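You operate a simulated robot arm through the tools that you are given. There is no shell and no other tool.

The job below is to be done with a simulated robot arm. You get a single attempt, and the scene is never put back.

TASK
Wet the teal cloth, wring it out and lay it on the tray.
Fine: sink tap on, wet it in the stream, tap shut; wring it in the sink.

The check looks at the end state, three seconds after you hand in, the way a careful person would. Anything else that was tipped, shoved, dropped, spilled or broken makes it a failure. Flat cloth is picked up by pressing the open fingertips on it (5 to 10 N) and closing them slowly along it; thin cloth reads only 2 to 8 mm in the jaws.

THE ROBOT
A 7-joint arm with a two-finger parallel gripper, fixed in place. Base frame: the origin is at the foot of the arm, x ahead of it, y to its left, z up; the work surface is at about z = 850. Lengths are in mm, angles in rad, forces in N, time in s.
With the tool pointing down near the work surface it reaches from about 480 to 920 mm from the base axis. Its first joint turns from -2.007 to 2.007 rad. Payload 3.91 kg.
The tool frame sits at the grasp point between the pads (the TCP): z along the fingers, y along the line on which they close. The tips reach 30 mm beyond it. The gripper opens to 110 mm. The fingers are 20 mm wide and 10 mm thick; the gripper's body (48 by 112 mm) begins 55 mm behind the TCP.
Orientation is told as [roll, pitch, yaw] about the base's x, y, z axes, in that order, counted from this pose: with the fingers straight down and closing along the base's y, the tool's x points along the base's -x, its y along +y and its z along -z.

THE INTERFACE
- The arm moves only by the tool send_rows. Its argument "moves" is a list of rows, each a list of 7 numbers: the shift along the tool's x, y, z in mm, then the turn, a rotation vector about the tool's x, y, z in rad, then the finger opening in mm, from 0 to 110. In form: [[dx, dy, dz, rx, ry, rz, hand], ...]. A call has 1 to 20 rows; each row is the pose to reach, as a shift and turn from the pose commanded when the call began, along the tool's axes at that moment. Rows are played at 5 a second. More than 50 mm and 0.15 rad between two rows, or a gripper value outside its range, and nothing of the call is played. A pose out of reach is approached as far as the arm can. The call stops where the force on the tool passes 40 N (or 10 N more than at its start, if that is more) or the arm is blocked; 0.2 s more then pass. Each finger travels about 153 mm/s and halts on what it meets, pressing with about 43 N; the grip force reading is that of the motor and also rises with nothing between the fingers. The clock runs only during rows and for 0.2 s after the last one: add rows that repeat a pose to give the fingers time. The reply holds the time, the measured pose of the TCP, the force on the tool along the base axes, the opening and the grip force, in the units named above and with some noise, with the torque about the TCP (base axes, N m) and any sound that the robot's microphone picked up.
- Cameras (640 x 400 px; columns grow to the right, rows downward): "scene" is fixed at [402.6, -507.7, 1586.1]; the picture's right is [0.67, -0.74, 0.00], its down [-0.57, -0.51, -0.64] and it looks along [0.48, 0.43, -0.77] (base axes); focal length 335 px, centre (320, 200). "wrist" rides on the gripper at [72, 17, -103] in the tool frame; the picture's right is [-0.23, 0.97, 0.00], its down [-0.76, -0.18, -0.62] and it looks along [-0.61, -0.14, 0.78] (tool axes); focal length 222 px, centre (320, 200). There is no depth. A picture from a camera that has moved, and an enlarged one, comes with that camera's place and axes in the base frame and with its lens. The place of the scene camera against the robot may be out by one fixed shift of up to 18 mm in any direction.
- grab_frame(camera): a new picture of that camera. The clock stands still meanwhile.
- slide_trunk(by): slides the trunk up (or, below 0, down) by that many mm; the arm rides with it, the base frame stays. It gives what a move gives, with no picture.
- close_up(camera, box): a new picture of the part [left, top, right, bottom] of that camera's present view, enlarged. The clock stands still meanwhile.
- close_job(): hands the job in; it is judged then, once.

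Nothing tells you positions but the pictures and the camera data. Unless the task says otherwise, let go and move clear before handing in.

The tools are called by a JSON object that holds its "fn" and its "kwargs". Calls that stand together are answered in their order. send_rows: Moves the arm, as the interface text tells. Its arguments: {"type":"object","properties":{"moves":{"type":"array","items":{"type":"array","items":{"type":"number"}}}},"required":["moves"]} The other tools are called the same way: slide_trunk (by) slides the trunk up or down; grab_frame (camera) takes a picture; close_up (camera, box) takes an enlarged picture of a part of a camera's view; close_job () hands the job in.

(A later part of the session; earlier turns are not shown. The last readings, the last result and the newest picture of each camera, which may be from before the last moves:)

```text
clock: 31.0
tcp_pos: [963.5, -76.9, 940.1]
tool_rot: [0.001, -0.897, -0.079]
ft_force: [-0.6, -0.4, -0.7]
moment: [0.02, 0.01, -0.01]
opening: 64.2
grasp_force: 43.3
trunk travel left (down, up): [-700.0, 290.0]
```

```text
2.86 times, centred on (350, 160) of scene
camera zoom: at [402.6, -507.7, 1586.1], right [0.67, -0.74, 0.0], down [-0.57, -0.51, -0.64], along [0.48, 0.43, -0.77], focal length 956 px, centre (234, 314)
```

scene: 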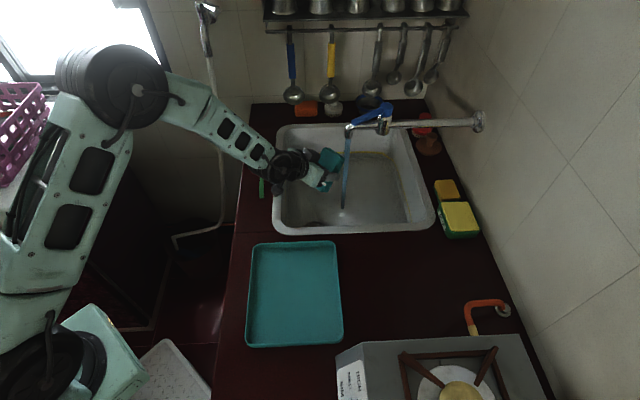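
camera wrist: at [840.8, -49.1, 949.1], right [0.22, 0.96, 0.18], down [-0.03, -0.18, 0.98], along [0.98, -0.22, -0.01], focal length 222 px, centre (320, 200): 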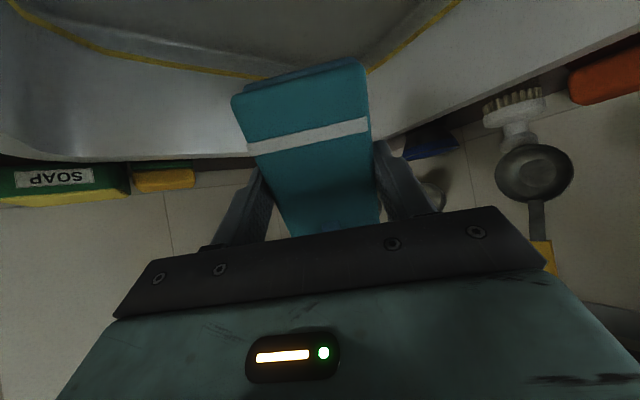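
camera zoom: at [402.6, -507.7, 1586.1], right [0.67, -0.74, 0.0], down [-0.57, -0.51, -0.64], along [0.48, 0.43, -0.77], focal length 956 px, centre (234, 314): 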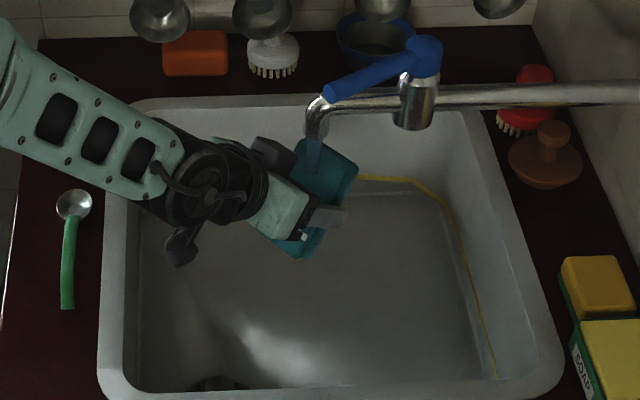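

Let me inspect the cloth for wetness.

{"fn": "close_up", "kwargs": {"camera": "wrist", "box": [210, 40, 400, 240]}}

{"fn": "close_up", "kwargs": {"camera": "scene", "box": [325, 110, 385, 165]}}

```text
2.00 times, centred on (305, 140) of wrist
camera zoom: at [840.8, -49.1, 949.1], right [0.22, 0.96, 0.18], down [-0.03, -0.18, 0.98], along [0.98, -0.22, -0.01], focal length 444 px, centre (350, 320)
```

zoom: 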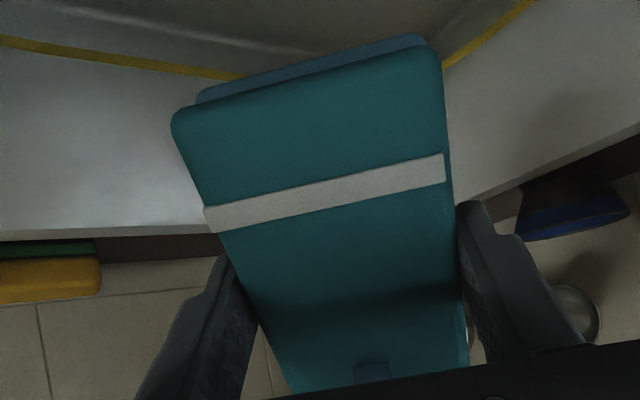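

```text
7.27 times, centred on (355, 138) of scene
camera zoom: at [402.6, -507.7, 1586.1], right [0.67, -0.74, 0.0], down [-0.57, -0.51, -0.64], along [0.48, 0.43, -0.77], focal length 2435 px, centre (66, 654)
```

zoom: 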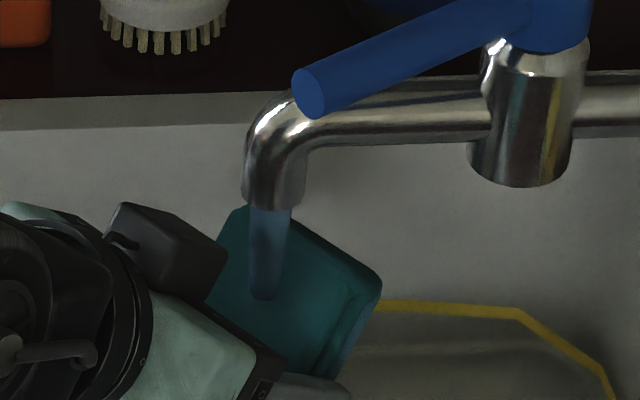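

The far layer already looks bluish-wet. I'll hold it in the stream longer, also shifting along its length so that all of it soaks.

{"fn": "send_rows", "kwargs": {"moves": [[6, 0, 0, 0, 0, 0, 54], [12, 0, 0, 0, 0, 0, 54], [18, 0, 0, 0, 0, 0, 54], [24, 0, 0, 0, 0, 0, 54], [24, 0, 0, 0, 0, 0, 54], [24, 0, 0, 0, 0, 0, 54], [18, 0, 0, 0, 0, 0, 54], [12, 0, 0, 0, 0, 0, 54], [6, 0, 0, 0, 0, 0, 54], [0, 0, 0, 0, 0, 0, 54], [-6, 0, 0, 0, 0, 0, 54], [-12, 0, 0, 0, 0, 0, 54], [-18, 0, 0, 0, 0, 0, 54], [-18, 0, 0, 0, 0, 0, 54], [-18, 0, 0, 0, 0, 0, 54], [-12, 0, 0, 0, 0, 0, 54], [-6, 0, 0, 0, 0, 0, 54], [0, 0, 0, 0, 0, 0, 54], [0, 0, 0, 0, 0, 0, 54], [0, 0, 0, 0, 0, 0, 54]]}}

{"fn": "close_up", "kwargs": {"camera": "wrist", "box": [210, 40, 400, 240]}}

{"fn": "close_up", "kwargs": {"camera": "scene", "box": [325, 110, 385, 165]}}

```text
clock: 35.2
tcp_pos: [963.9, -76.6, 939.6]
tool_rot: [0.001, -0.898, -0.079]
ft_force: [1.2, -0.6, -0.8]
moment: [0.05, -0.01, 0.02]
opening: 64.3
grasp_force: 42.9
trunk travel left (down, up): [-700.0, 290.0]
```

```text
2.00 times, centred on (305, 140) of wrist
camera zoom: at [840.6, -48.8, 949.0], right [0.22, 0.96, 0.18], down [-0.03, -0.18, 0.98], along [0.98, -0.22, -0.01], focal length 444 px, centre (350, 320)
```

zoom: 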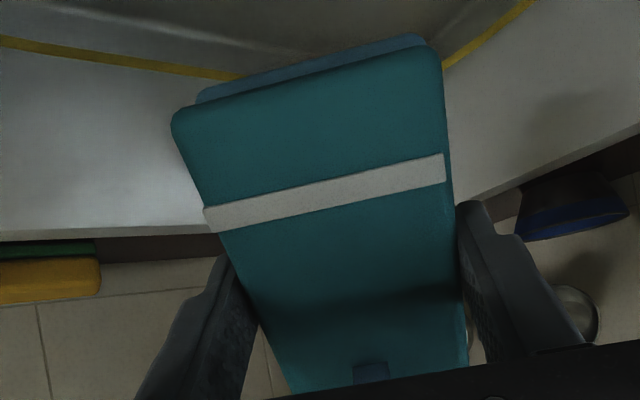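

```text
7.27 times, centred on (355, 138) of scene
camera zoom: at [402.6, -507.7, 1586.1], right [0.67, -0.74, 0.0], down [-0.57, -0.51, -0.64], along [0.48, 0.43, -0.77], focal length 2435 px, centre (66, 654)
```

zoom: 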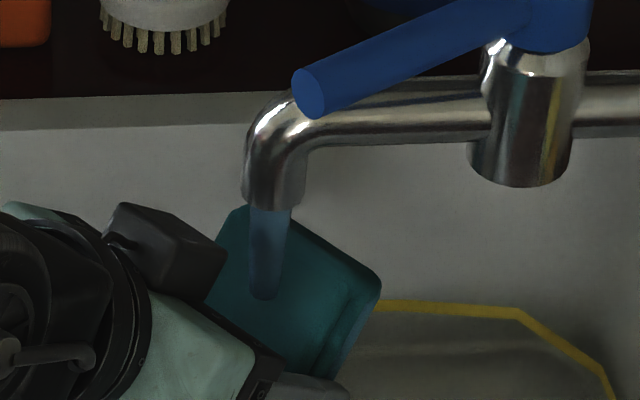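

The cloth has been in the stream for about 8 s. To shut the tap with the cloth in hand, I'll retract over the sink, rise, and then push the lever back with the outside of the right-hand finger. First retract and rise.

{"fn": "send_rows", "kwargs": {"moves": [[9.2, -1.7, -19.5, 0, 0, 0, 54], [18.3, -3.4, -39, 0, 0, 0, 54], [27.5, -5, -58.5, 0, 0, 0, 54], [36.6, -6.7, -78, 0, 0, 0, 54], [9.2, -1.8, -102.5, 0, 0.075, 0, 54], [-18.2, 3, -127, 0, 0.15, 0, 54], [-45.6, 7.9, -151.4, 0, 0.225, 0, 54], [-73, 12.7, -175.9, 0, 0.3, 0, 54], [-100.4, 17.6, -200.3, 0, 0.375, 0, 54], [-127.8, 22.4, -224.8, 0, 0.45, 0, 54], [-127.8, 22.4, -224.8, 0, 0.45, 0, 54]]}}

{"fn": "grab_frame", "kwargs": {"camera": "scene"}}

{"fn": "grab_frame", "kwargs": {"camera": "wrist"}}

```text
clock: 37.6
tcp_pos: [868.9, -46.1, 1180.5]
tool_rot: [0.001, -0.448, -0.078]
ft_force: [0.4, 0.1, -1.0]
moment: [0.03, 0.02, -0.01]
opening: 64.2
grasp_force: 42.8
trunk travel left (down, up): [-700.0, 290.0]
```

```text
taken
```

scene: 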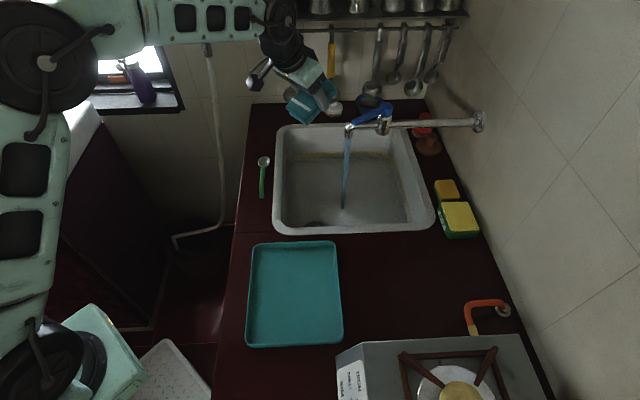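

```text
taken
camera wrist: at [761.4, -20.3, 1243.3], right [0.28, 0.95, 0.1], down [0.4, -0.21, 0.89], along [0.87, -0.21, -0.44], focal length 222 px, centre (320, 200)
```

wrist: 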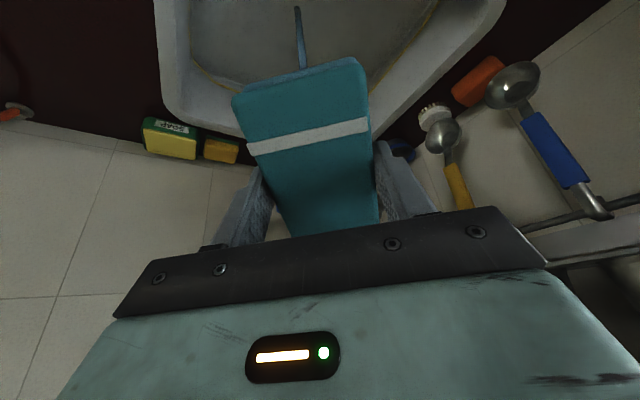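

{"fn": "close_up", "kwargs": {"camera": "scene", "box": [260, 60, 400, 160]}}

{"fn": "close_up", "kwargs": {"camera": "wrist", "box": [210, 40, 400, 240]}}

{"fn": "close_up", "kwargs": {"camera": "scene", "box": [340, 95, 400, 140]}}

```text
4.00 times, centred on (330, 110) of scene
camera zoom: at [402.6, -507.7, 1586.1], right [0.67, -0.74, 0.0], down [-0.57, -0.51, -0.64], along [0.48, 0.43, -0.77], focal length 1339 px, centre (280, 560)
```

zoom: 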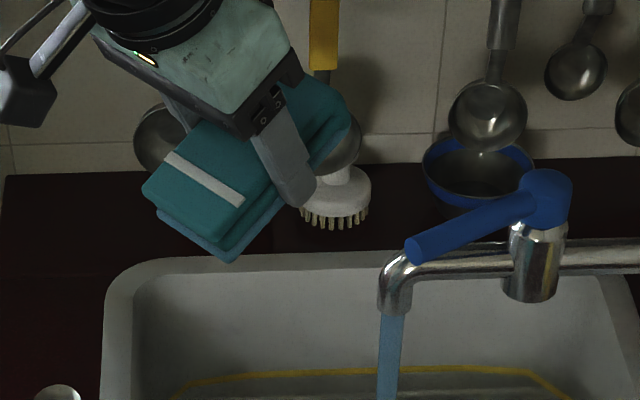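

```text
2.00 times, centred on (305, 140) of wrist
camera zoom: at [761.4, -20.3, 1243.3], right [0.28, 0.95, 0.1], down [0.4, -0.21, 0.89], along [0.87, -0.21, -0.44], focal length 444 px, centre (350, 320)
```

zoom: 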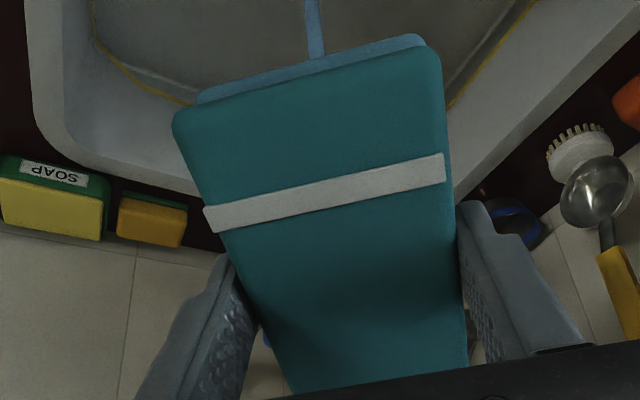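

```text
8.89 times, centred on (370, 118) of scene
camera zoom: at [402.6, -507.7, 1586.1], right [0.67, -0.74, 0.0], down [-0.57, -0.51, -0.64], along [0.48, 0.43, -0.77], focal length 2976 px, centre (-124, 933)
```

zoom: 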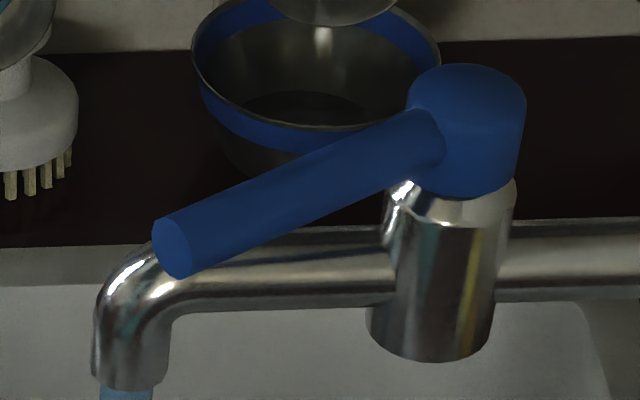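

The pad's lower layer has turned blue like the water, so it has taken up water. Now I go over the sink to the left of the lever (lever tip at about (949, -114, 1097)), leaving a 20 mm gap to it.

{"fn": "send_rows", "kwargs": {"moves": [[-28.5, 2.5, 13.7, 0.019, 0, 0.039, 54], [-57, 5, 27.3, 0.038, 0, 0.078, 54], [-85.4, 7.4, 41, 0.056, 0, 0.117, 54], [-76.4, 7.4, 59.8, 0.056, 0, 0.117, 54], [-67.3, 7.4, 78.5, 0.056, 0, 0.117, 54], [-58.3, 7.4, 97.3, 0.056, 0, 0.117, 54], [-58.3, 7.4, 97.3, 0.056, 0, 0.117, 54]]}}

{"fn": "close_up", "kwargs": {"camera": "scene", "box": [290, 70, 430, 170]}}

{"fn": "grab_frame", "kwargs": {"camera": "wrist"}}

```text
clock: 39.2
tcp_pos: [965.0, -47.1, 1118.3]
tool_rot: [0.002, -0.447, -0.21]
ft_force: [-0.4, 0.3, -1.0]
moment: [0.01, 0.0, -0.01]
opening: 64.4
grasp_force: 42.9
trunk travel left (down, up): [-700.0, 290.0]
```

```text
4.00 times, centred on (360, 120) of scene
camera zoom: at [402.6, -507.7, 1586.1], right [0.67, -0.74, 0.0], down [-0.57, -0.51, -0.64], along [0.48, 0.43, -0.77], focal length 1339 px, centre (160, 520)
```

zoom: 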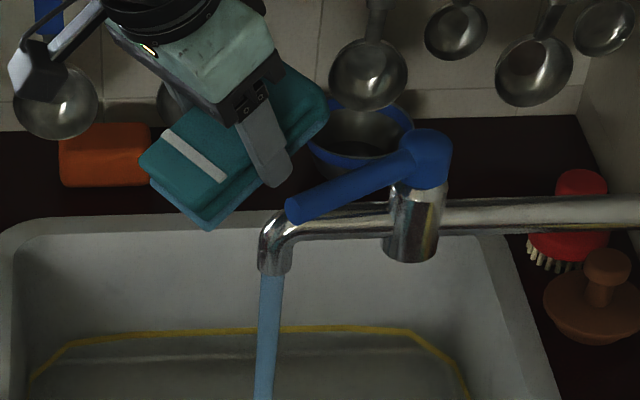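

```text
taken
camera wrist: at [861.7, -6.5, 1181.0], right [0.4, 0.91, 0.1], down [0.37, -0.26, 0.89], along [0.84, -0.32, -0.44], focal length 222 px, centre (320, 200)
```

wrist: 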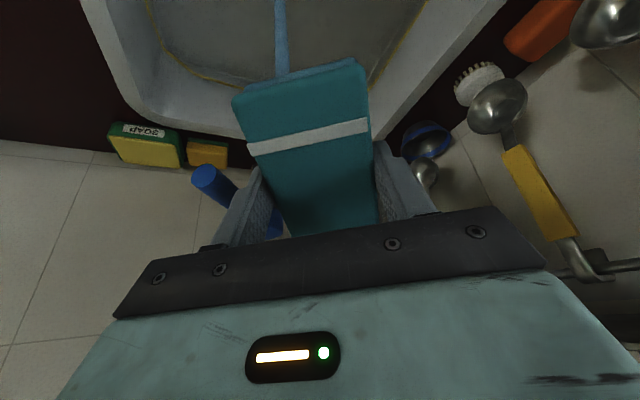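

The finger's outer face is beside the lever. Now I follow the arc around the hub counter-clockwise, pushing the lever back toward shut, in two parts.

{"fn": "send_rows", "kwargs": {"moves": [[0, -10, 0, 0, 0, 0, 54], [0, -20, 0, 0, 0, 0, 54], [4, -30.5, -1.9, -0.043, 0, -0.09, 54], [7.1, -41.4, -3.4, -0.086, 0, -0.18, 54], [9.1, -52.5, -4.4, -0.13, 0, -0.27, 54], [10.2, -63.8, -4.9, -0.173, 0, -0.361, 54], [10.2, -75.2, -4.9, -0.216, 0, -0.451, 54], [9.2, -86.5, -4.4, -0.259, 0, -0.541, 54], [7.1, -97.7, -3.4, -0.303, 0, -0.631, 54], [7.1, -97.7, -3.4, -0.303, 0, -0.631, 54]]}}

{"fn": "close_up", "kwargs": {"camera": "scene", "box": [290, 70, 430, 170]}}

{"fn": "grab_frame", "kwargs": {"camera": "wrist"}}

{"fn": "grab_frame", "kwargs": {"camera": "scene"}}

```text
clock: 41.4
tcp_pos: [937.6, -140.1, 1116.3]
tool_rot: [0.002, -0.449, 0.492]
ft_force: [-0.5, -0.4, -0.9]
moment: [-0.02, -0.01, 0.02]
opening: 64.2
grasp_force: 42.4
trunk travel left (down, up): [-700.0, 290.0]
```

```text
4.00 times, centred on (360, 120) of scene
camera zoom: at [402.6, -507.7, 1586.1], right [0.67, -0.74, 0.0], down [-0.57, -0.51, -0.64], along [0.48, 0.43, -0.77], focal length 1339 px, centre (160, 520)
```

zoom: 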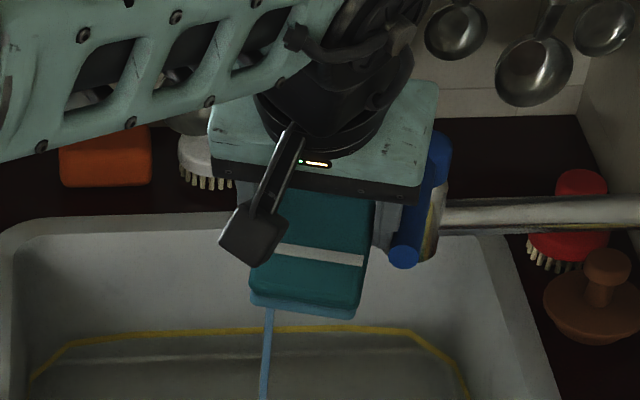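

```text
taken
camera wrist: at [832.6, -177.5, 1180.3], right [-0.28, 0.95, 0.1], down [0.45, 0.04, 0.89], along [0.85, 0.29, -0.44], focal length 222 px, centre (320, 200)
```

wrist: 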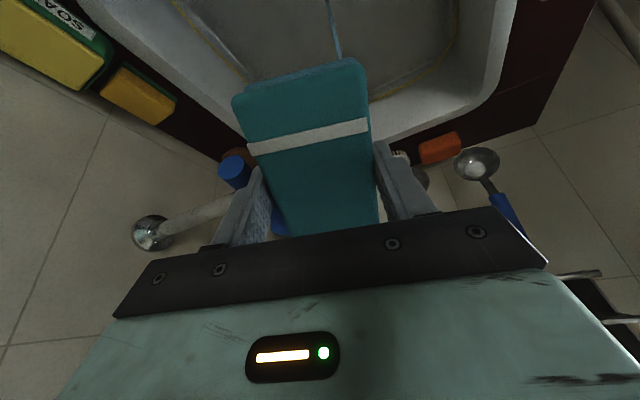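

```text
taken
```

scene: 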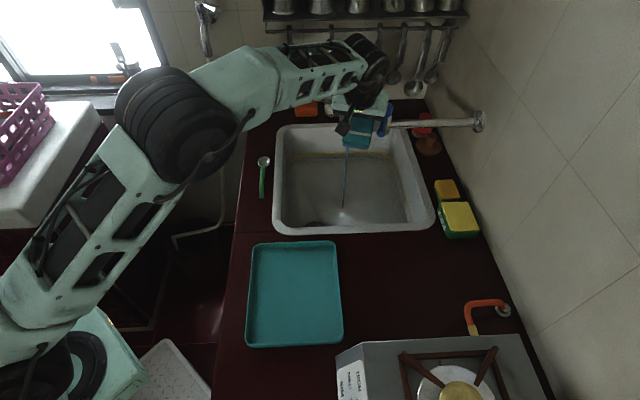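

The stream has thinned as the lever goes back. I'll continue the arc for the remaining angle.

{"fn": "send_rows", "kwargs": {"moves": [[4.1, -10.4, -2, -0.043, 0, -0.09, 54], [7.2, -21.1, -3.5, -0.087, 0, -0.18, 54], [9, -29.9, -4.3, -0.122, 0, -0.252, 54], [9, -29.9, -4.3, -0.122, 0, -0.252, 54]]}}

{"fn": "close_up", "kwargs": {"camera": "scene", "box": [290, 70, 430, 220]}}

{"fn": "grab_frame", "kwargs": {"camera": "wrist"}}

```text
clock: 42.4
tcp_pos: [941.4, -171.4, 1116.4]
tool_rot: [-0.001, -0.451, 0.772]
ft_force: [0.0, 1.0, 0.5]
moment: [0.03, 0.01, 0.0]
opening: 64.0
grasp_force: 43.3
trunk travel left (down, up): [-700.0, 290.0]
```

```text
2.67 times, centred on (360, 145) of scene
camera zoom: at [402.6, -507.7, 1586.1], right [0.67, -0.74, 0.0], down [-0.57, -0.51, -0.64], along [0.48, 0.43, -0.77], focal length 893 px, centre (213, 347)
```

zoom: 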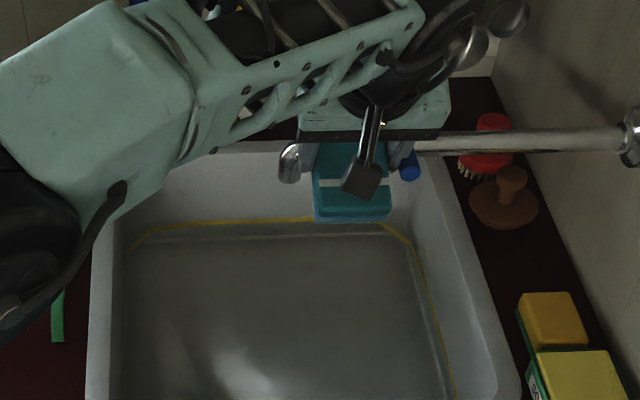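

```text
taken
camera wrist: at [852.2, -236.0, 1180.0], right [-0.53, 0.84, 0.1], down [0.42, 0.16, 0.89], along [0.73, 0.52, -0.44], focal length 222 px, centre (320, 200)
```

wrist: 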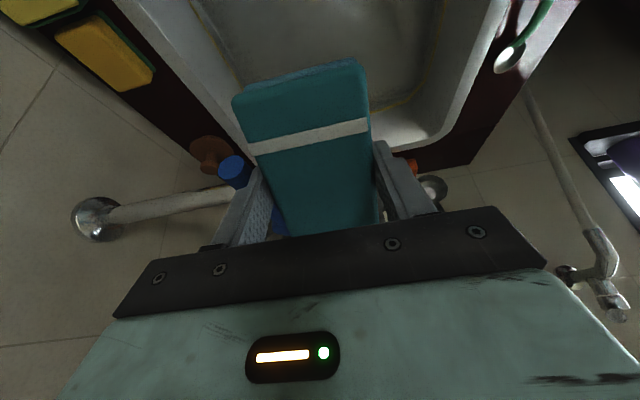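

The stream has stopped. I'll nudge the lever slightly further to be sure it's fully shut, watching the force.

{"fn": "send_rows", "kwargs": {"moves": [[1.3, -3.1, -0.6, -0.013, 0, -0.027, 54], [2.6, -6.3, -1.3, -0.026, 0, -0.054, 54], [2.6, -6.3, -1.3, -0.026, 0, -0.054, 54]]}}

{"fn": "close_up", "kwargs": {"camera": "scene", "box": [320, 100, 420, 220]}}

```text
clock: 43.2
tcp_pos: [943.0, -175.3, 1115.7]
tool_rot: [0.004, -0.449, 0.833]
ft_force: [-20.7, 13.0, -1.9]
moment: [0.27, 0.5, -0.16]
opening: 64.1
grasp_force: 43.1
trunk travel left (down, up): [-700.0, 290.0]
```

```text
3.33 times, centred on (370, 160) of scene
camera zoom: at [402.6, -507.7, 1586.1], right [0.67, -0.74, 0.0], down [-0.57, -0.51, -0.64], along [0.48, 0.43, -0.77], focal length 1116 px, centre (153, 333)
```

zoom: 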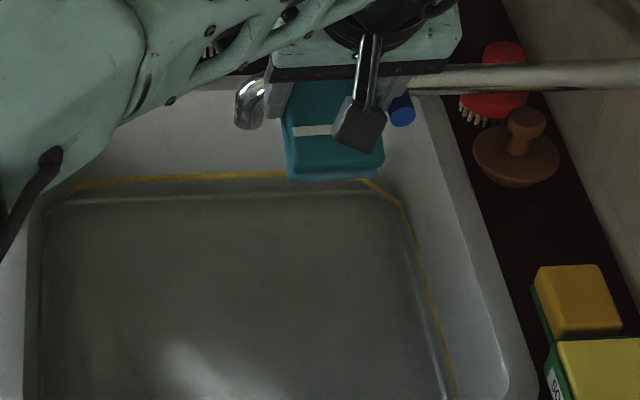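

The lever is hard against its shut stop (about 24 N). I'll back off to the left, away from lever and spout, staying over the sink, and turn the hand straight.

{"fn": "send_rows", "kwargs": {"moves": [[0, 12, 0, 0, 0, 0, 54], [0, 25, 0, 0, 0, 0, 54], [-6, 56, -2.5, 0, 0, 0, 54], [-12.7, 86.8, -4.9, 0, 0, 0, 54], [-12.7, 86.8, -4.9, 0.06, 0, 0.125, 54], [-12.7, 86.8, -4.9, 0.12, 0, 0.249, 54], [-12.7, 86.8, -4.9, 0.18, 0, 0.374, 54], [-12.7, 86.8, -4.9, 0.24, 0, 0.499, 54], [-12.7, 86.8, -4.9, 0.3, 0, 0.623, 54], [-12.7, 86.8, -4.9, 0.36, 0, 0.748, 54], [-12.7, 86.8, -4.9, 0.36, 0, 0.748, 54]]}}

{"fn": "grab_frame", "kwargs": {"camera": "scene"}}

{"fn": "close_up", "kwargs": {"camera": "scene", "box": [270, 80, 430, 220]}}

```text
clock: 45.6
tcp_pos: [887.5, -113.5, 1128.4]
tool_rot: [0.001, -0.449, 0.0]
ft_force: [0.7, -0.4, -0.3]
moment: [-0.04, -0.01, 0.0]
opening: 64.4
grasp_force: 42.7
trunk travel left (down, up): [-700.0, 290.0]
```

```text
taken
```

scene: 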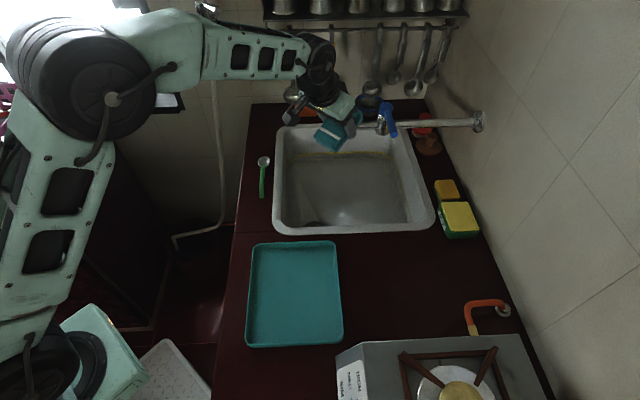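

```text
2.86 times, centred on (350, 150) of scene
camera zoom: at [402.6, -507.7, 1586.1], right [0.67, -0.74, 0.0], down [-0.57, -0.51, -0.64], along [0.48, 0.43, -0.77], focal length 956 px, centre (234, 343)
```

zoom: 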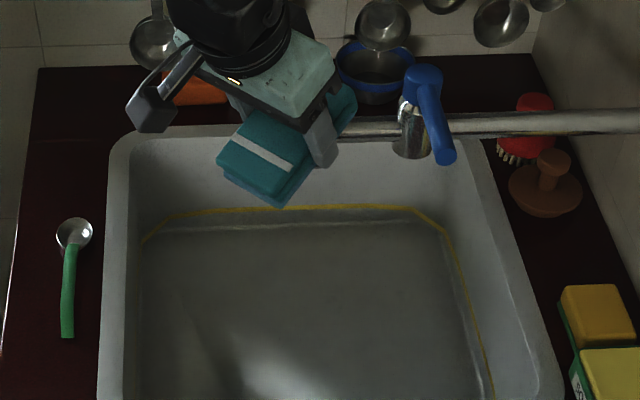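

Tap is shut, lever back where it was. Now I lower the cloth well inside the sink basin, below rim level, to wring it there.

{"fn": "send_rows", "kwargs": {"moves": [[17.8, 1.4, 34, 0, 0.025, 0, 54], [35.5, 2.8, 68, 0, 0.05, 0, 54], [53.3, 4.3, 102, 0, 0.075, 0, 54], [71.1, 5.7, 135.9, 0, 0.1, 0, 54], [88.8, 7.1, 169.9, 0, 0.125, 0, 54], [106.6, 8.5, 203.9, 0, 0.15, 0, 54], [110.3, 11.8, 238.4, 0, 0.15, 0, 54], [114, 15.2, 272.9, 0, 0.15, 0, 54], [117.6, 18.5, 307.4, 0, 0.15, 0, 54], [117.6, 18.5, 307.4, 0, 0.15, 0, 54]]}}

{"fn": "grab_frame", "kwargs": {"camera": "wrist"}}

{"fn": "close_up", "kwargs": {"camera": "scene", "box": [260, 90, 440, 240]}}

```text
clock: 47.8
tcp_pos: [914.9, -94.9, 799.0]
tool_rot: [0.0, -0.298, 0.001]
ft_force: [-0.2, 0.2, 0.1]
moment: [-0.03, -0.04, 0.0]
opening: 64.1
grasp_force: 42.9
trunk travel left (down, up): [-700.0, 290.0]
```

```text
taken
camera wrist: at [815.8, -76.9, 877.5], right [0.22, 0.97, 0.07], down [0.54, -0.18, 0.82], along [0.81, -0.14, -0.57], focal length 222 px, centre (320, 200)
```

wrist: 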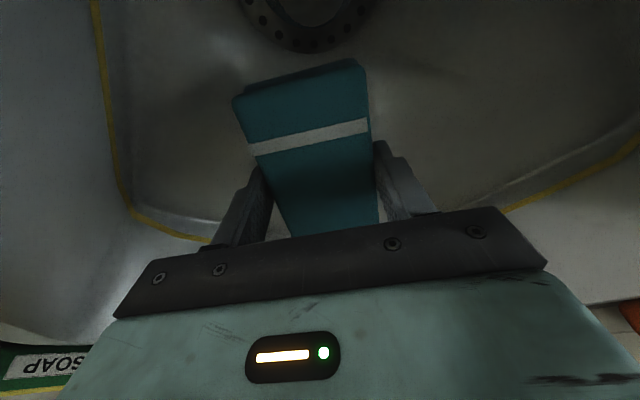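

```text
2.67 times, centred on (350, 165) of scene
camera zoom: at [402.6, -507.7, 1586.1], right [0.67, -0.74, 0.0], down [-0.57, -0.51, -0.64], along [0.48, 0.43, -0.77], focal length 893 px, centre (240, 293)
```

zoom: 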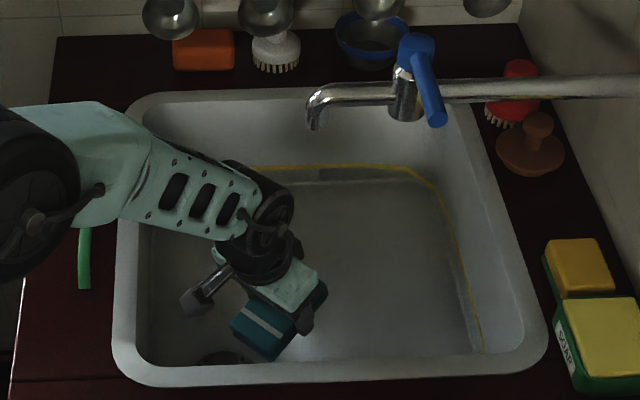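

{"fn": "close_up", "kwargs": {"camera": "wrist", "box": [210, 30, 400, 240]}}

{"fn": "close_up", "kwargs": {"camera": "scene", "box": [310, 180, 380, 235]}}

```text
1.90 times, centred on (305, 135) of wrist
camera zoom: at [815.8, -76.9, 877.5], right [0.22, 0.97, 0.07], down [0.54, -0.18, 0.82], along [0.81, -0.14, -0.57], focal length 423 px, centre (349, 324)
```

zoom: 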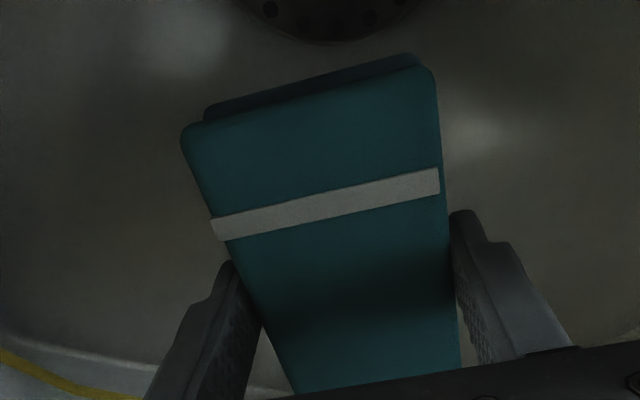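

```text
7.27 times, centred on (345, 208) of scene
camera zoom: at [402.6, -507.7, 1586.1], right [0.67, -0.74, 0.0], down [-0.57, -0.51, -0.64], along [0.48, 0.43, -0.77], focal length 2435 px, centre (138, 146)
```

zoom: 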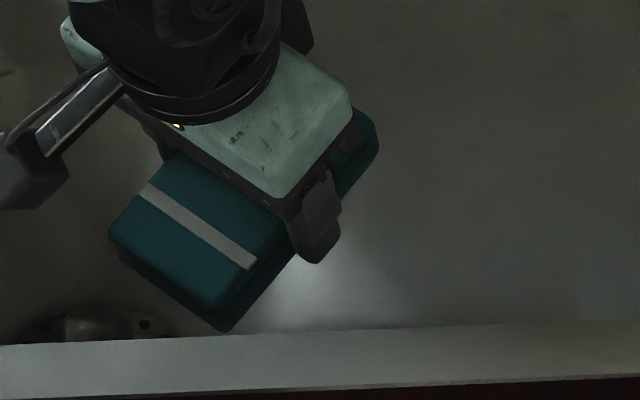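

The pad is inside the basin. I'll wring it: keep the full grip squeeze and twist the hand back and forth about its axis.

{"fn": "send_rows", "kwargs": {"moves": [[0, 0, 0, 0, 0, 0.14, 50], [0, 0, 0, 0, 0, 0.28, 45], [0, 0, 0, 0, 0, 0.42, 40], [0, 0, 0, 0, 0, 0.56, 40], [0, 0, 0, 0, 0, 0.7, 40], [0, 0, 0, 0, 0, 0.56, 40], [0, 0, 0, 0, 0, 0.42, 40], [0, 0, 0, 0, 0, 0.28, 40], [0, 0, 0, 0, 0, 0.14, 40], [0, 0, 0, 0, 0, 0, 40], [0, 0, 0, 0, 0, -0.14, 40], [0, 0, 0, 0, 0, -0.28, 40], [0, 0, 0, 0, 0, -0.42, 40], [0, 0, 0, 0, 0, -0.56, 40], [0, 0, 0, 0, 0, -0.7, 40], [0, 0, 0, 0, 0, -0.56, 40], [0, 0, 0, 0, 0, -0.42, 40], [0, 0, 0, 0, 0, -0.28, 40], [0, 0, 0, 0, 0, -0.14, 40], [0, 0, 0, 0, 0, 0, 40]]}}

{"fn": "close_up", "kwargs": {"camera": "wrist", "box": [210, 30, 400, 240]}}

{"fn": "close_up", "kwargs": {"camera": "scene", "box": [310, 180, 380, 235]}}

```text
clock: 52.0
tcp_pos: [914.9, -94.0, 799.7]
tool_rot: [0.001, -0.3, -0.002]
ft_force: [0.3, 0.0, -0.1]
moment: [0.01, -0.03, 0.0]
opening: 64.1
grasp_force: 43.1
trunk travel left (down, up): [-700.0, 290.0]
```

```text
1.90 times, centred on (305, 135) of wrist
camera zoom: at [815.4, -77.0, 878.6], right [0.22, 0.97, 0.07], down [0.54, -0.18, 0.82], along [0.81, -0.14, -0.57], focal length 423 px, centre (349, 324)
```

zoom: 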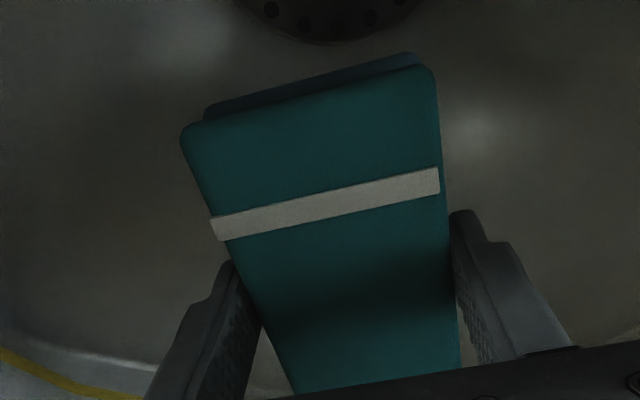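

```text
7.27 times, centred on (345, 208) of scene
camera zoom: at [402.6, -507.7, 1586.1], right [0.67, -0.74, 0.0], down [-0.57, -0.51, -0.64], along [0.48, 0.43, -0.77], focal length 2435 px, centre (138, 146)
```

zoom: 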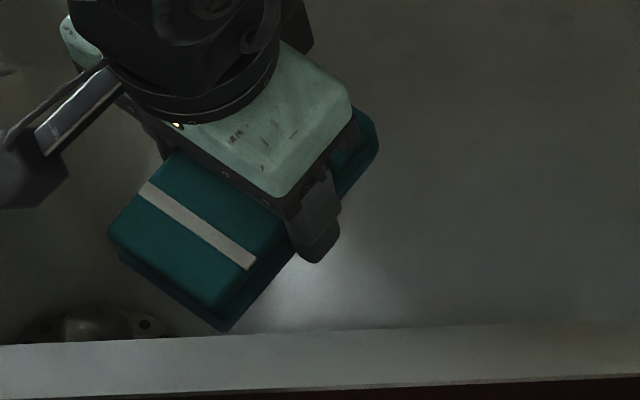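

The pad's tint looks slightly less blue than before the twist. I'll repeat the wringing twists and compare again.

{"fn": "send_rows", "kwargs": {"moves": [[0, 0, 0, 0, 0, 0.14, 30], [0, 0, 0, 0, 0, 0.28, 30], [0, 0, 0, 0, 0, 0.42, 30], [0, 0, 0, 0, 0, 0.56, 30], [0, 0, 0, 0, 0, 0.7, 30], [0, 0, 0, 0, 0, 0.56, 30], [0, 0, 0, 0, 0, 0.42, 30], [0, 0, 0, 0, 0, 0.28, 30], [0, 0, 0, 0, 0, 0.14, 30], [0, 0, 0, 0, 0, 0, 30], [0, 0, 0, 0, 0, -0.14, 30], [0, 0, 0, 0, 0, -0.28, 30], [0, 0, 0, 0, 0, -0.42, 30], [0, 0, 0, 0, 0, -0.56, 30], [0, 0, 0, 0, 0, -0.7, 30], [0, 0, 0, 0, 0, -0.56, 30], [0, 0, 0, 0, 0, -0.42, 30], [0, 0, 0, 0, 0, -0.28, 30], [0, 0, 0, 0, 0, -0.14, 30], [0, 0, 0, 0, 0, 0, 30]]}}

{"fn": "close_up", "kwargs": {"camera": "wrist", "box": [210, 30, 400, 240]}}

{"fn": "close_up", "kwargs": {"camera": "scene", "box": [310, 180, 380, 235]}}

```text
clock: 56.2
tcp_pos: [914.4, -95.1, 799.2]
tool_rot: [0.002, -0.3, -0.001]
ft_force: [0.0, -0.5, 0.0]
moment: [-0.01, 0.03, 0.03]
opening: 64.2
grasp_force: 43.6
trunk travel left (down, up): [-700.0, 290.0]
```

```text
1.90 times, centred on (305, 135) of wrist
camera zoom: at [815.4, -77.0, 878.1], right [0.22, 0.97, 0.07], down [0.54, -0.18, 0.82], along [0.81, -0.14, -0.57], focal length 423 px, centre (349, 324)
```

zoom: 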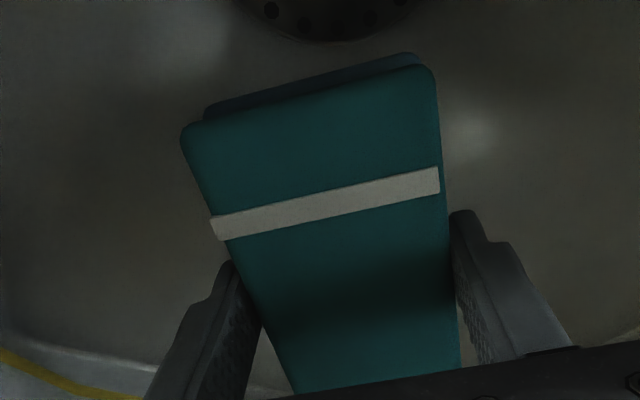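

```text
7.27 times, centred on (345, 208) of scene
camera zoom: at [402.6, -507.7, 1586.1], right [0.67, -0.74, 0.0], down [-0.57, -0.51, -0.64], along [0.48, 0.43, -0.77], focal length 2435 px, centre (138, 146)
```

zoom: 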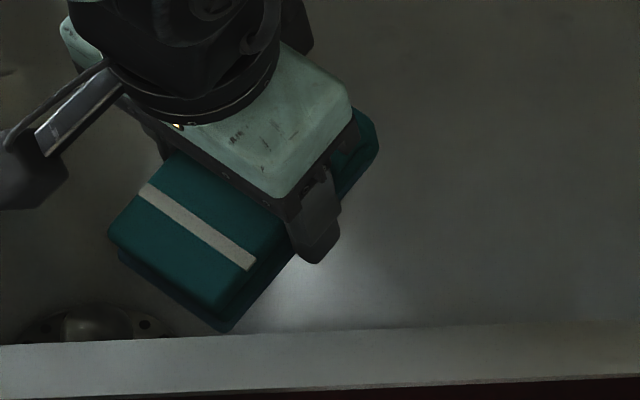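

Lighting in the basin is dim, so I'll raise the pad straight back to the earlier well-lit pose over the sink to compare its tint with the pre-wring picture.

{"fn": "send_rows", "kwargs": {"moves": [[9, -6.6, -34, 0, 0, 0, 30], [18, -13, -68, 0, 0, 0, 30], [27, -18, -102, 0, 0, 0, 30], [20, -18, -140, 0, -0.025, 0, 30], [10, -18, -178, 0, -0.05, 0, 30], [0, -18, -216, 0, -0.075, 0, 30], [-20, -18, -252, 0, -0.1, 0, 30], [-45, -18.5, -288, 0, -0.125, 0, 30], [-70.6, -18.5, -322.8, 0, -0.15, 0, 30], [-70.6, -18.5, -322.8, 0, -0.15, 0, 30]]}}

{"fn": "close_up", "kwargs": {"camera": "scene", "box": [270, 80, 430, 220]}}

{"fn": "close_up", "kwargs": {"camera": "wrist", "box": [210, 40, 400, 240]}}

```text
clock: 58.4
tcp_pos: [886.3, -111.6, 1129.3]
tool_rot: [-0.001, -0.448, 0.002]
ft_force: [0.1, -0.1, -0.3]
moment: [-0.01, 0.01, 0.01]
opening: 64.1
grasp_force: 42.7
trunk travel left (down, up): [-700.0, 290.0]
```

```text
2.86 times, centred on (350, 150) of scene
camera zoom: at [402.6, -507.7, 1586.1], right [0.67, -0.74, 0.0], down [-0.57, -0.51, -0.64], along [0.48, 0.43, -0.77], focal length 956 px, centre (234, 343)
```

zoom: 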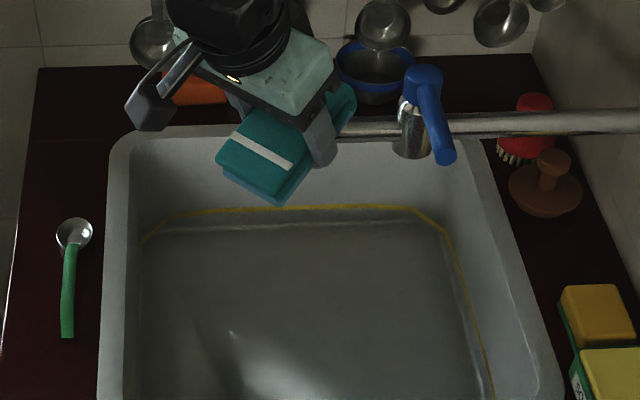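

```text
2.00 times, centred on (305, 140) of wrist
camera zoom: at [777.1, -95.2, 1192.0], right [0.2, 0.97, 0.1], down [0.42, -0.18, 0.89], along [0.89, -0.14, -0.44], focal length 444 px, centre (350, 320)
```

zoom: 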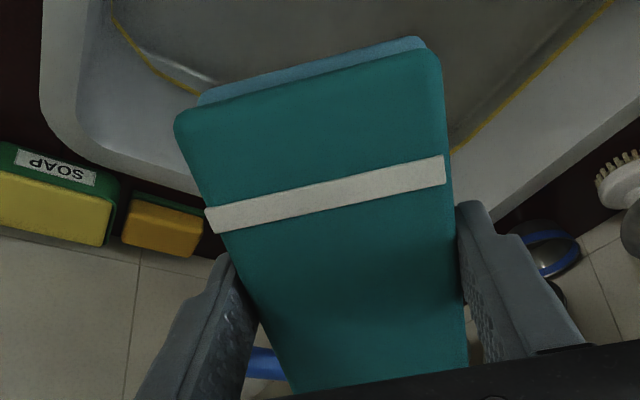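

The top layer has gone from blue-teal to a lighter green-teal, so wringing has an effect, but the lower layer still looks blue. Let me look closer at it.

{"fn": "close_up", "kwargs": {"camera": "scene", "box": [318, 100, 363, 135]}}

{"fn": "close_up", "kwargs": {"camera": "wrist", "box": [250, 50, 350, 110]}}

{"fn": "close_up", "kwargs": {"camera": "scene", "box": [275, 120, 435, 235]}}

```text
11.43 times, centred on (340, 118) of scene
camera zoom: at [402.6, -507.7, 1586.1], right [0.67, -0.74, 0.0], down [-0.57, -0.51, -0.64], along [0.48, 0.43, -0.77], focal length 3826 px, centre (86, 1143)
```

zoom: 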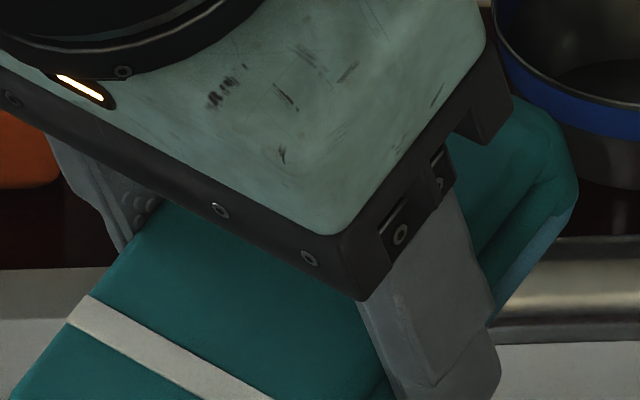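

```text
6.40 times, centred on (300, 80) of wrist
camera zoom: at [777.1, -95.2, 1192.0], right [0.2, 0.97, 0.1], down [0.42, -0.18, 0.89], along [0.89, -0.14, -0.44], focal length 1422 px, centre (448, 968)
```

zoom: 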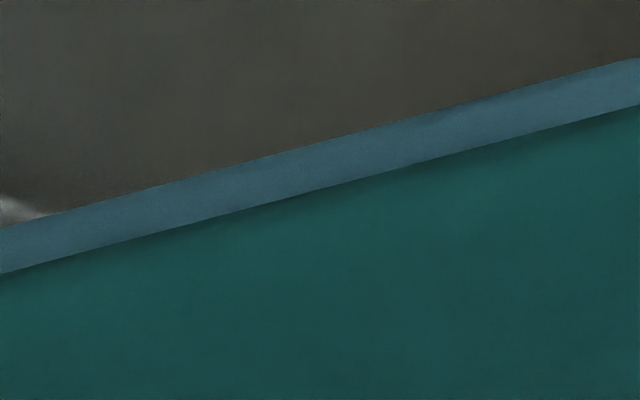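

```text
3.48 times, centred on (355, 178) of scene
camera zoom: at [402.6, -507.7, 1586.1], right [0.67, -0.74, 0.0], down [-0.57, -0.51, -0.64], along [0.48, 0.43, -0.77], focal length 1164 px, centre (198, 278)
```

zoom: 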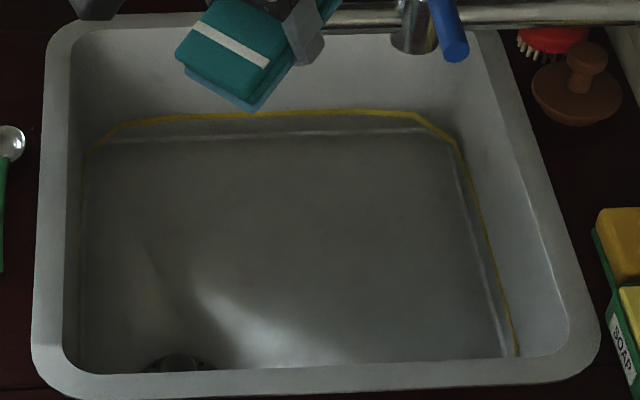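

There is still a blue band below the top layer, so I'll wring more: back down into the basin and twist with a larger swing.

{"fn": "send_rows", "kwargs": {"moves": [[17.8, 1.4, 34, 0, 0.025, 0, 30], [35.5, 2.8, 68, 0, 0.05, 0, 30], [53.3, 4.3, 102, 0, 0.075, 0, 30], [71.1, 5.7, 135.9, 0, 0.1, 0, 30], [88.8, 7.1, 169.9, 0, 0.125, 0, 30], [106.6, 8.5, 203.9, 0, 0.15, 0, 30], [110.3, 11.8, 238.4, 0, 0.15, 0, 30], [114, 15.2, 272.9, 0, 0.15, 0, 30], [117.6, 18.5, 307.4, 0, 0.15, 0, 30], [117.6, 18.5, 307.4, 0, 0.15, 0, 0]]}}

{"fn": "send_rows", "kwargs": {"moves": [[0, 0, 0, 0, 0, 0.14, 0], [0, 0, 0, 0, 0, 0.28, 0], [0, 0, 0, 0, 0, 0.42, 0], [0, 0, 0, 0, 0, 0.56, 0], [0, 0, 0, 0, 0, 0.7, 0], [0, 0, 0, 0, 0, 0.84, 0], [0, 0, 0, 0, 0, 0.98, 0], [0, 0, 0, 0, 0, 1.12, 0], [0, 0, 0, 0, 0, 1.26, 0], [0, 0, 0, 0, 0, 1.4, 0], [0, 0, 0, 0, 0, 1.26, 0], [0, 0, 0, 0, 0, 1.12, 0], [0, 0, 0, 0, 0, 0.98, 0], [0, 0, 0, 0, 0, 0.84, 0], [0, 0, 0, 0, 0, 0.7, 0], [0, 0, 0, 0, 0, 0.56, 0], [0, 0, 0, 0, 0, 0.42, 0], [0, 0, 0, 0, 0, 0.28, 0], [0, 0, 0, 0, 0, 0.14, 0], [0, 0, 0, 0, 0, 0, 0]]}}

{"fn": "close_up", "kwargs": {"camera": "wrist", "box": [210, 30, 400, 240]}}

{"fn": "close_up", "kwargs": {"camera": "scene", "box": [310, 180, 380, 235]}}

```text
clock: 60.6
tcp_pos: [914.7, -93.2, 800.9]
tool_rot: [0.0, -0.3, 0.001]
ft_force: [-0.7, -0.2, -0.3]
moment: [-0.02, 0.03, -0.01]
opening: 64.3
grasp_force: 43.0
trunk travel left (down, up): [-700.0, 290.0]
```

```text
clock: 64.8
tcp_pos: [913.6, -94.0, 800.6]
tool_rot: [-0.001, -0.3, 0.003]
ft_force: [-0.2, 0.1, -0.8]
moment: [0.0, 0.04, 0.0]
opening: 64.3
grasp_force: 43.3
trunk travel left (down, up): [-700.0, 290.0]
```

```text
1.90 times, centred on (305, 135) of wrist
camera zoom: at [815.3, -76.6, 879.6], right [0.21, 0.97, 0.07], down [0.54, -0.18, 0.82], along [0.81, -0.14, -0.57], focal length 423 px, centre (349, 324)
```

zoom: 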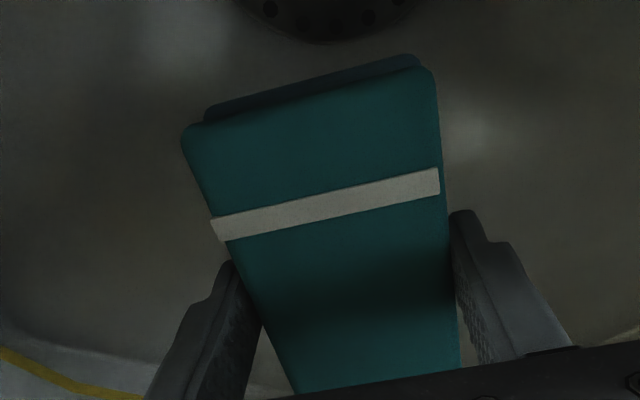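

```text
7.27 times, centred on (345, 208) of scene
camera zoom: at [402.6, -507.7, 1586.1], right [0.67, -0.74, 0.0], down [-0.57, -0.51, -0.64], along [0.48, 0.43, -0.77], focal length 2435 px, centre (138, 146)
```

zoom: 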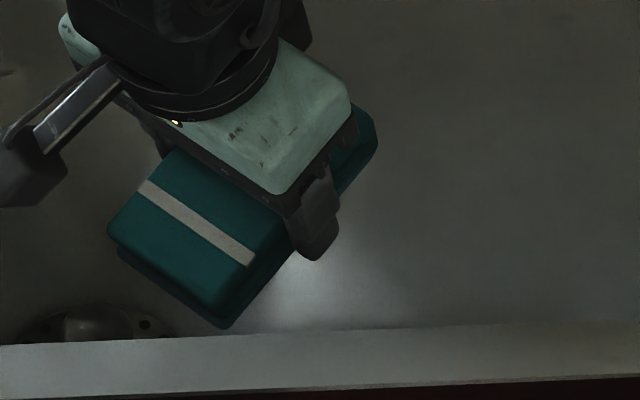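

No further visible change from twisting. I'll also do proper fresh squeezes: set the pad down flat on the basin floor, ease the jaws open and clamp it again several times. To get the tool vertical there I'll rise first and lower the trunk.

{"fn": "send_rows", "kwargs": {"moves": [[-6, -2, -36, 0, 0.04, 0, 30], [-12, -5, -71, 0, 0.08, 0, 30], [-18, -7, -107, 0, 0.13, 0, 30], [-24, -9, -142, 0, 0.17, 0, 30], [-30, -11, -178, 0, 0.21, 0, 30], [-36, -14, -213, 0, 0.26, 0, 30], [-41.4, -16, -248.9, 0, 0.3, 0, 30], [-41.4, -16, -248.9, 0, 0.3, 0, 30]]}}

{"fn": "grab_frame", "kwargs": {"camera": "scene"}}

```text
clock: 66.6
tcp_pos: [879.8, -109.6, 1049.6]
tool_rot: [0.001, 0.003, 0.002]
ft_force: [0.1, -0.6, -1.0]
moment: [0.0, 0.0, 0.01]
opening: 64.0
grasp_force: 43.0
trunk travel left (down, up): [-700.0, 290.0]
```

```text
taken
```

scene: 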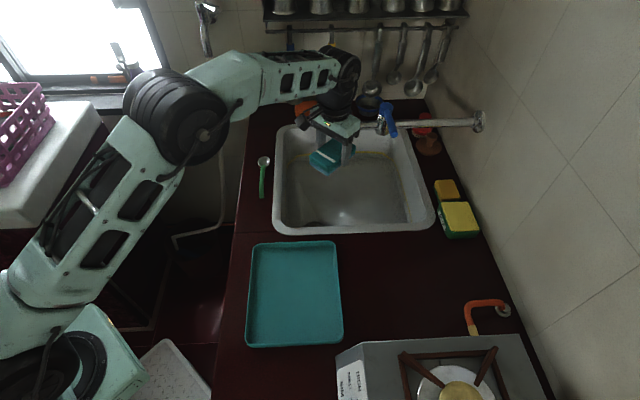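

Clear around the arm. Lowering the trunk by 200 mm; the pad will sink into the basin to about z = 850 at the TCP.

{"fn": "slide_trunk", "kwargs": {"by": -200}}

{"fn": "grab_frame", "kwargs": {"camera": "scene"}}

{"fn": "grab_frame", "kwargs": {"camera": "wrist"}}

```text
clock: 68.8
tcp_pos: [880.3, -110.3, 849.9]
tool_rot: [0.001, 0.001, 0.001]
ft_force: [0.1, 0.1, -0.4]
moment: [-0.01, 0.01, 0.01]
opening: 64.1
grasp_force: 42.9
trunk travel left (down, up): [-500.0, 490.0]
```

```text
taken
```

scene: 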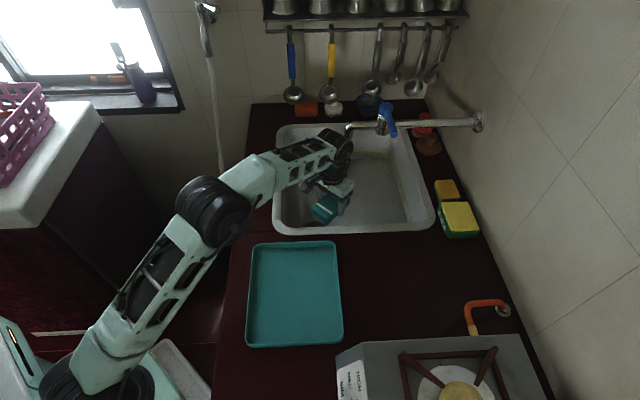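

```text
taken
camera wrist: at [808.4, -92.8, 955.4], right [0.23, 0.97, 0.0], down [0.76, -0.18, 0.62], along [0.61, -0.14, -0.78], focal length 222 px, centre (320, 200)
```

wrist: 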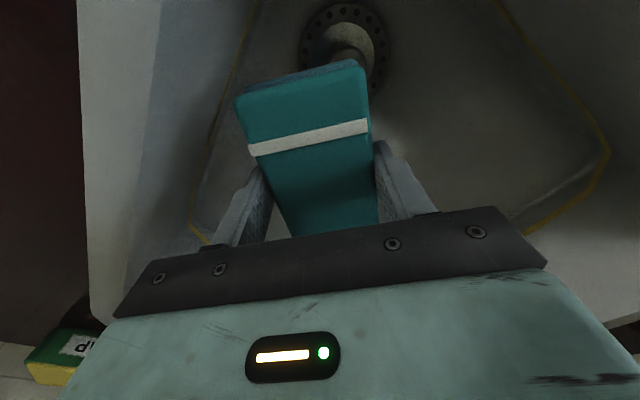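

Tool is vertical in the basin, with the drain off to the robot side. I'll move to a flat part of the floor and lower until the pad touches.

{"fn": "send_rows", "kwargs": {"moves": [[-10, -5, 25, 0, 0, 0, 30], [-20, -10, 50, 0, 0, 0, 30], [-30, -15, 75, 0, 0, 0, 30], [-30, -15, 95, 0, 0, 0, 30], [-30, -15, 101, 0, 0, 0, 30], [-30, -15, 104, 0, 0, 0, 30], [-30, -15, 107, 0, 0, 0, 30], [-30, -15, 107, 0, 0, 0, 30]]}}

```text
clock: 70.6
tcp_pos: [909.4, -124.7, 743.0]
tool_rot: [0.001, 0.001, 0.002]
ft_force: [0.3, -0.3, -0.5]
moment: [-0.03, -0.03, -0.04]
opening: 64.3
grasp_force: 43.0
trunk travel left (down, up): [-500.0, 490.0]
```

The pad is just above the floor; I'll continue down in 1.5 mm steps watching the vertical force.

{"fn": "send_rows", "kwargs": {"moves": [[0, 0, 1.5, 0, 0, 0, 30], [0, 0, 3, 0, 0, 0, 30], [0, 0, 4.5, 0, 0, 0, 30], [0, 0, 6, 0, 0, 0, 30], [0, 0, 7.5, 0, 0, 0, 30], [0, 0, 9, 0, 0, 0, 30]]}}

{"fn": "grab_frame", "kwargs": {"camera": "wrist"}}

```text
clock: 72.0
tcp_pos: [909.9, -123.9, 737.7]
tool_rot: [-0.001, -0.001, 0.003]
ft_force: [-3.8, -1.4, 17.8]
moment: [0.38, 0.92, 0.09]
opening: 64.3
grasp_force: 43.1
trunk travel left (down, up): [-500.0, 490.0]
```

```text
taken
camera wrist: at [838.0, -107.5, 842.0], right [0.23, 0.97, 0.0], down [0.76, -0.18, 0.62], along [0.61, -0.14, -0.78], focal length 222 px, centre (320, 200)
```

wrist: 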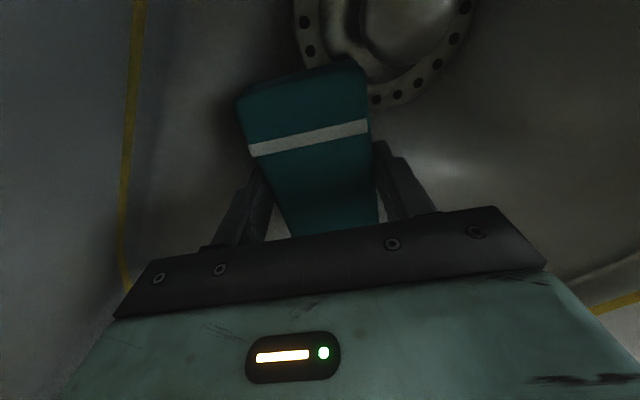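

The pad touches the floor (about 18 N; its robot-side end sits at the drain flange). I'll ease the pressure, open the jaws a little, and re-clamp the pad hard several times.

{"fn": "send_rows", "kwargs": {"moves": [[0, 0, -3, 0, 0, 0, 30], [0, 0, -3, 0, 0, 0, 72], [0, 0, -3, 0, 0, 0, 76], [0, 0, -3, 0, 0, 0, 76]]}}

{"fn": "grab_frame", "kwargs": {"camera": "wrist"}}

{"fn": "close_up", "kwargs": {"camera": "scene", "box": [310, 170, 390, 235]}}

```text
clock: 73.0
tcp_pos: [909.7, -123.7, 737.8]
tool_rot: [0.0, 0.002, 0.002]
ft_force: [0.4, 0.5, 0.3]
moment: [0.0, 0.01, 0.0]
opening: 75.9
grasp_force: 0.0
trunk travel left (down, up): [-500.0, 490.0]
```

```text
taken
camera wrist: at [838.3, -107.3, 842.1], right [0.23, 0.97, 0.0], down [0.76, -0.18, 0.62], along [0.61, -0.14, -0.78], focal length 222 px, centre (320, 200)
```

wrist: 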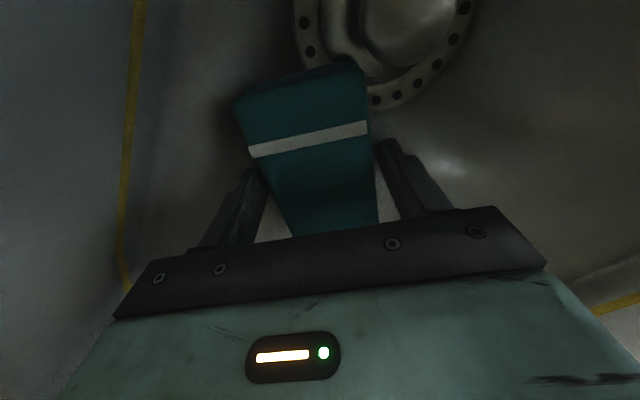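

```text
6.15 times, centred on (350, 202) of scene
camera zoom: at [402.6, -507.7, 1586.1], right [0.67, -0.74, 0.0], down [-0.57, -0.51, -0.64], along [0.48, 0.43, -0.77], focal length 2060 px, centre (135, 185)
```

zoom: 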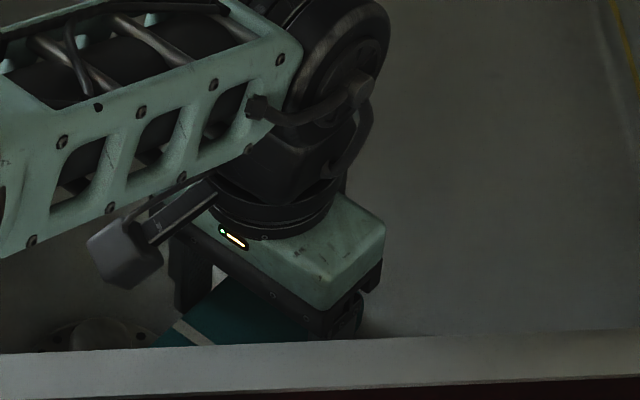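

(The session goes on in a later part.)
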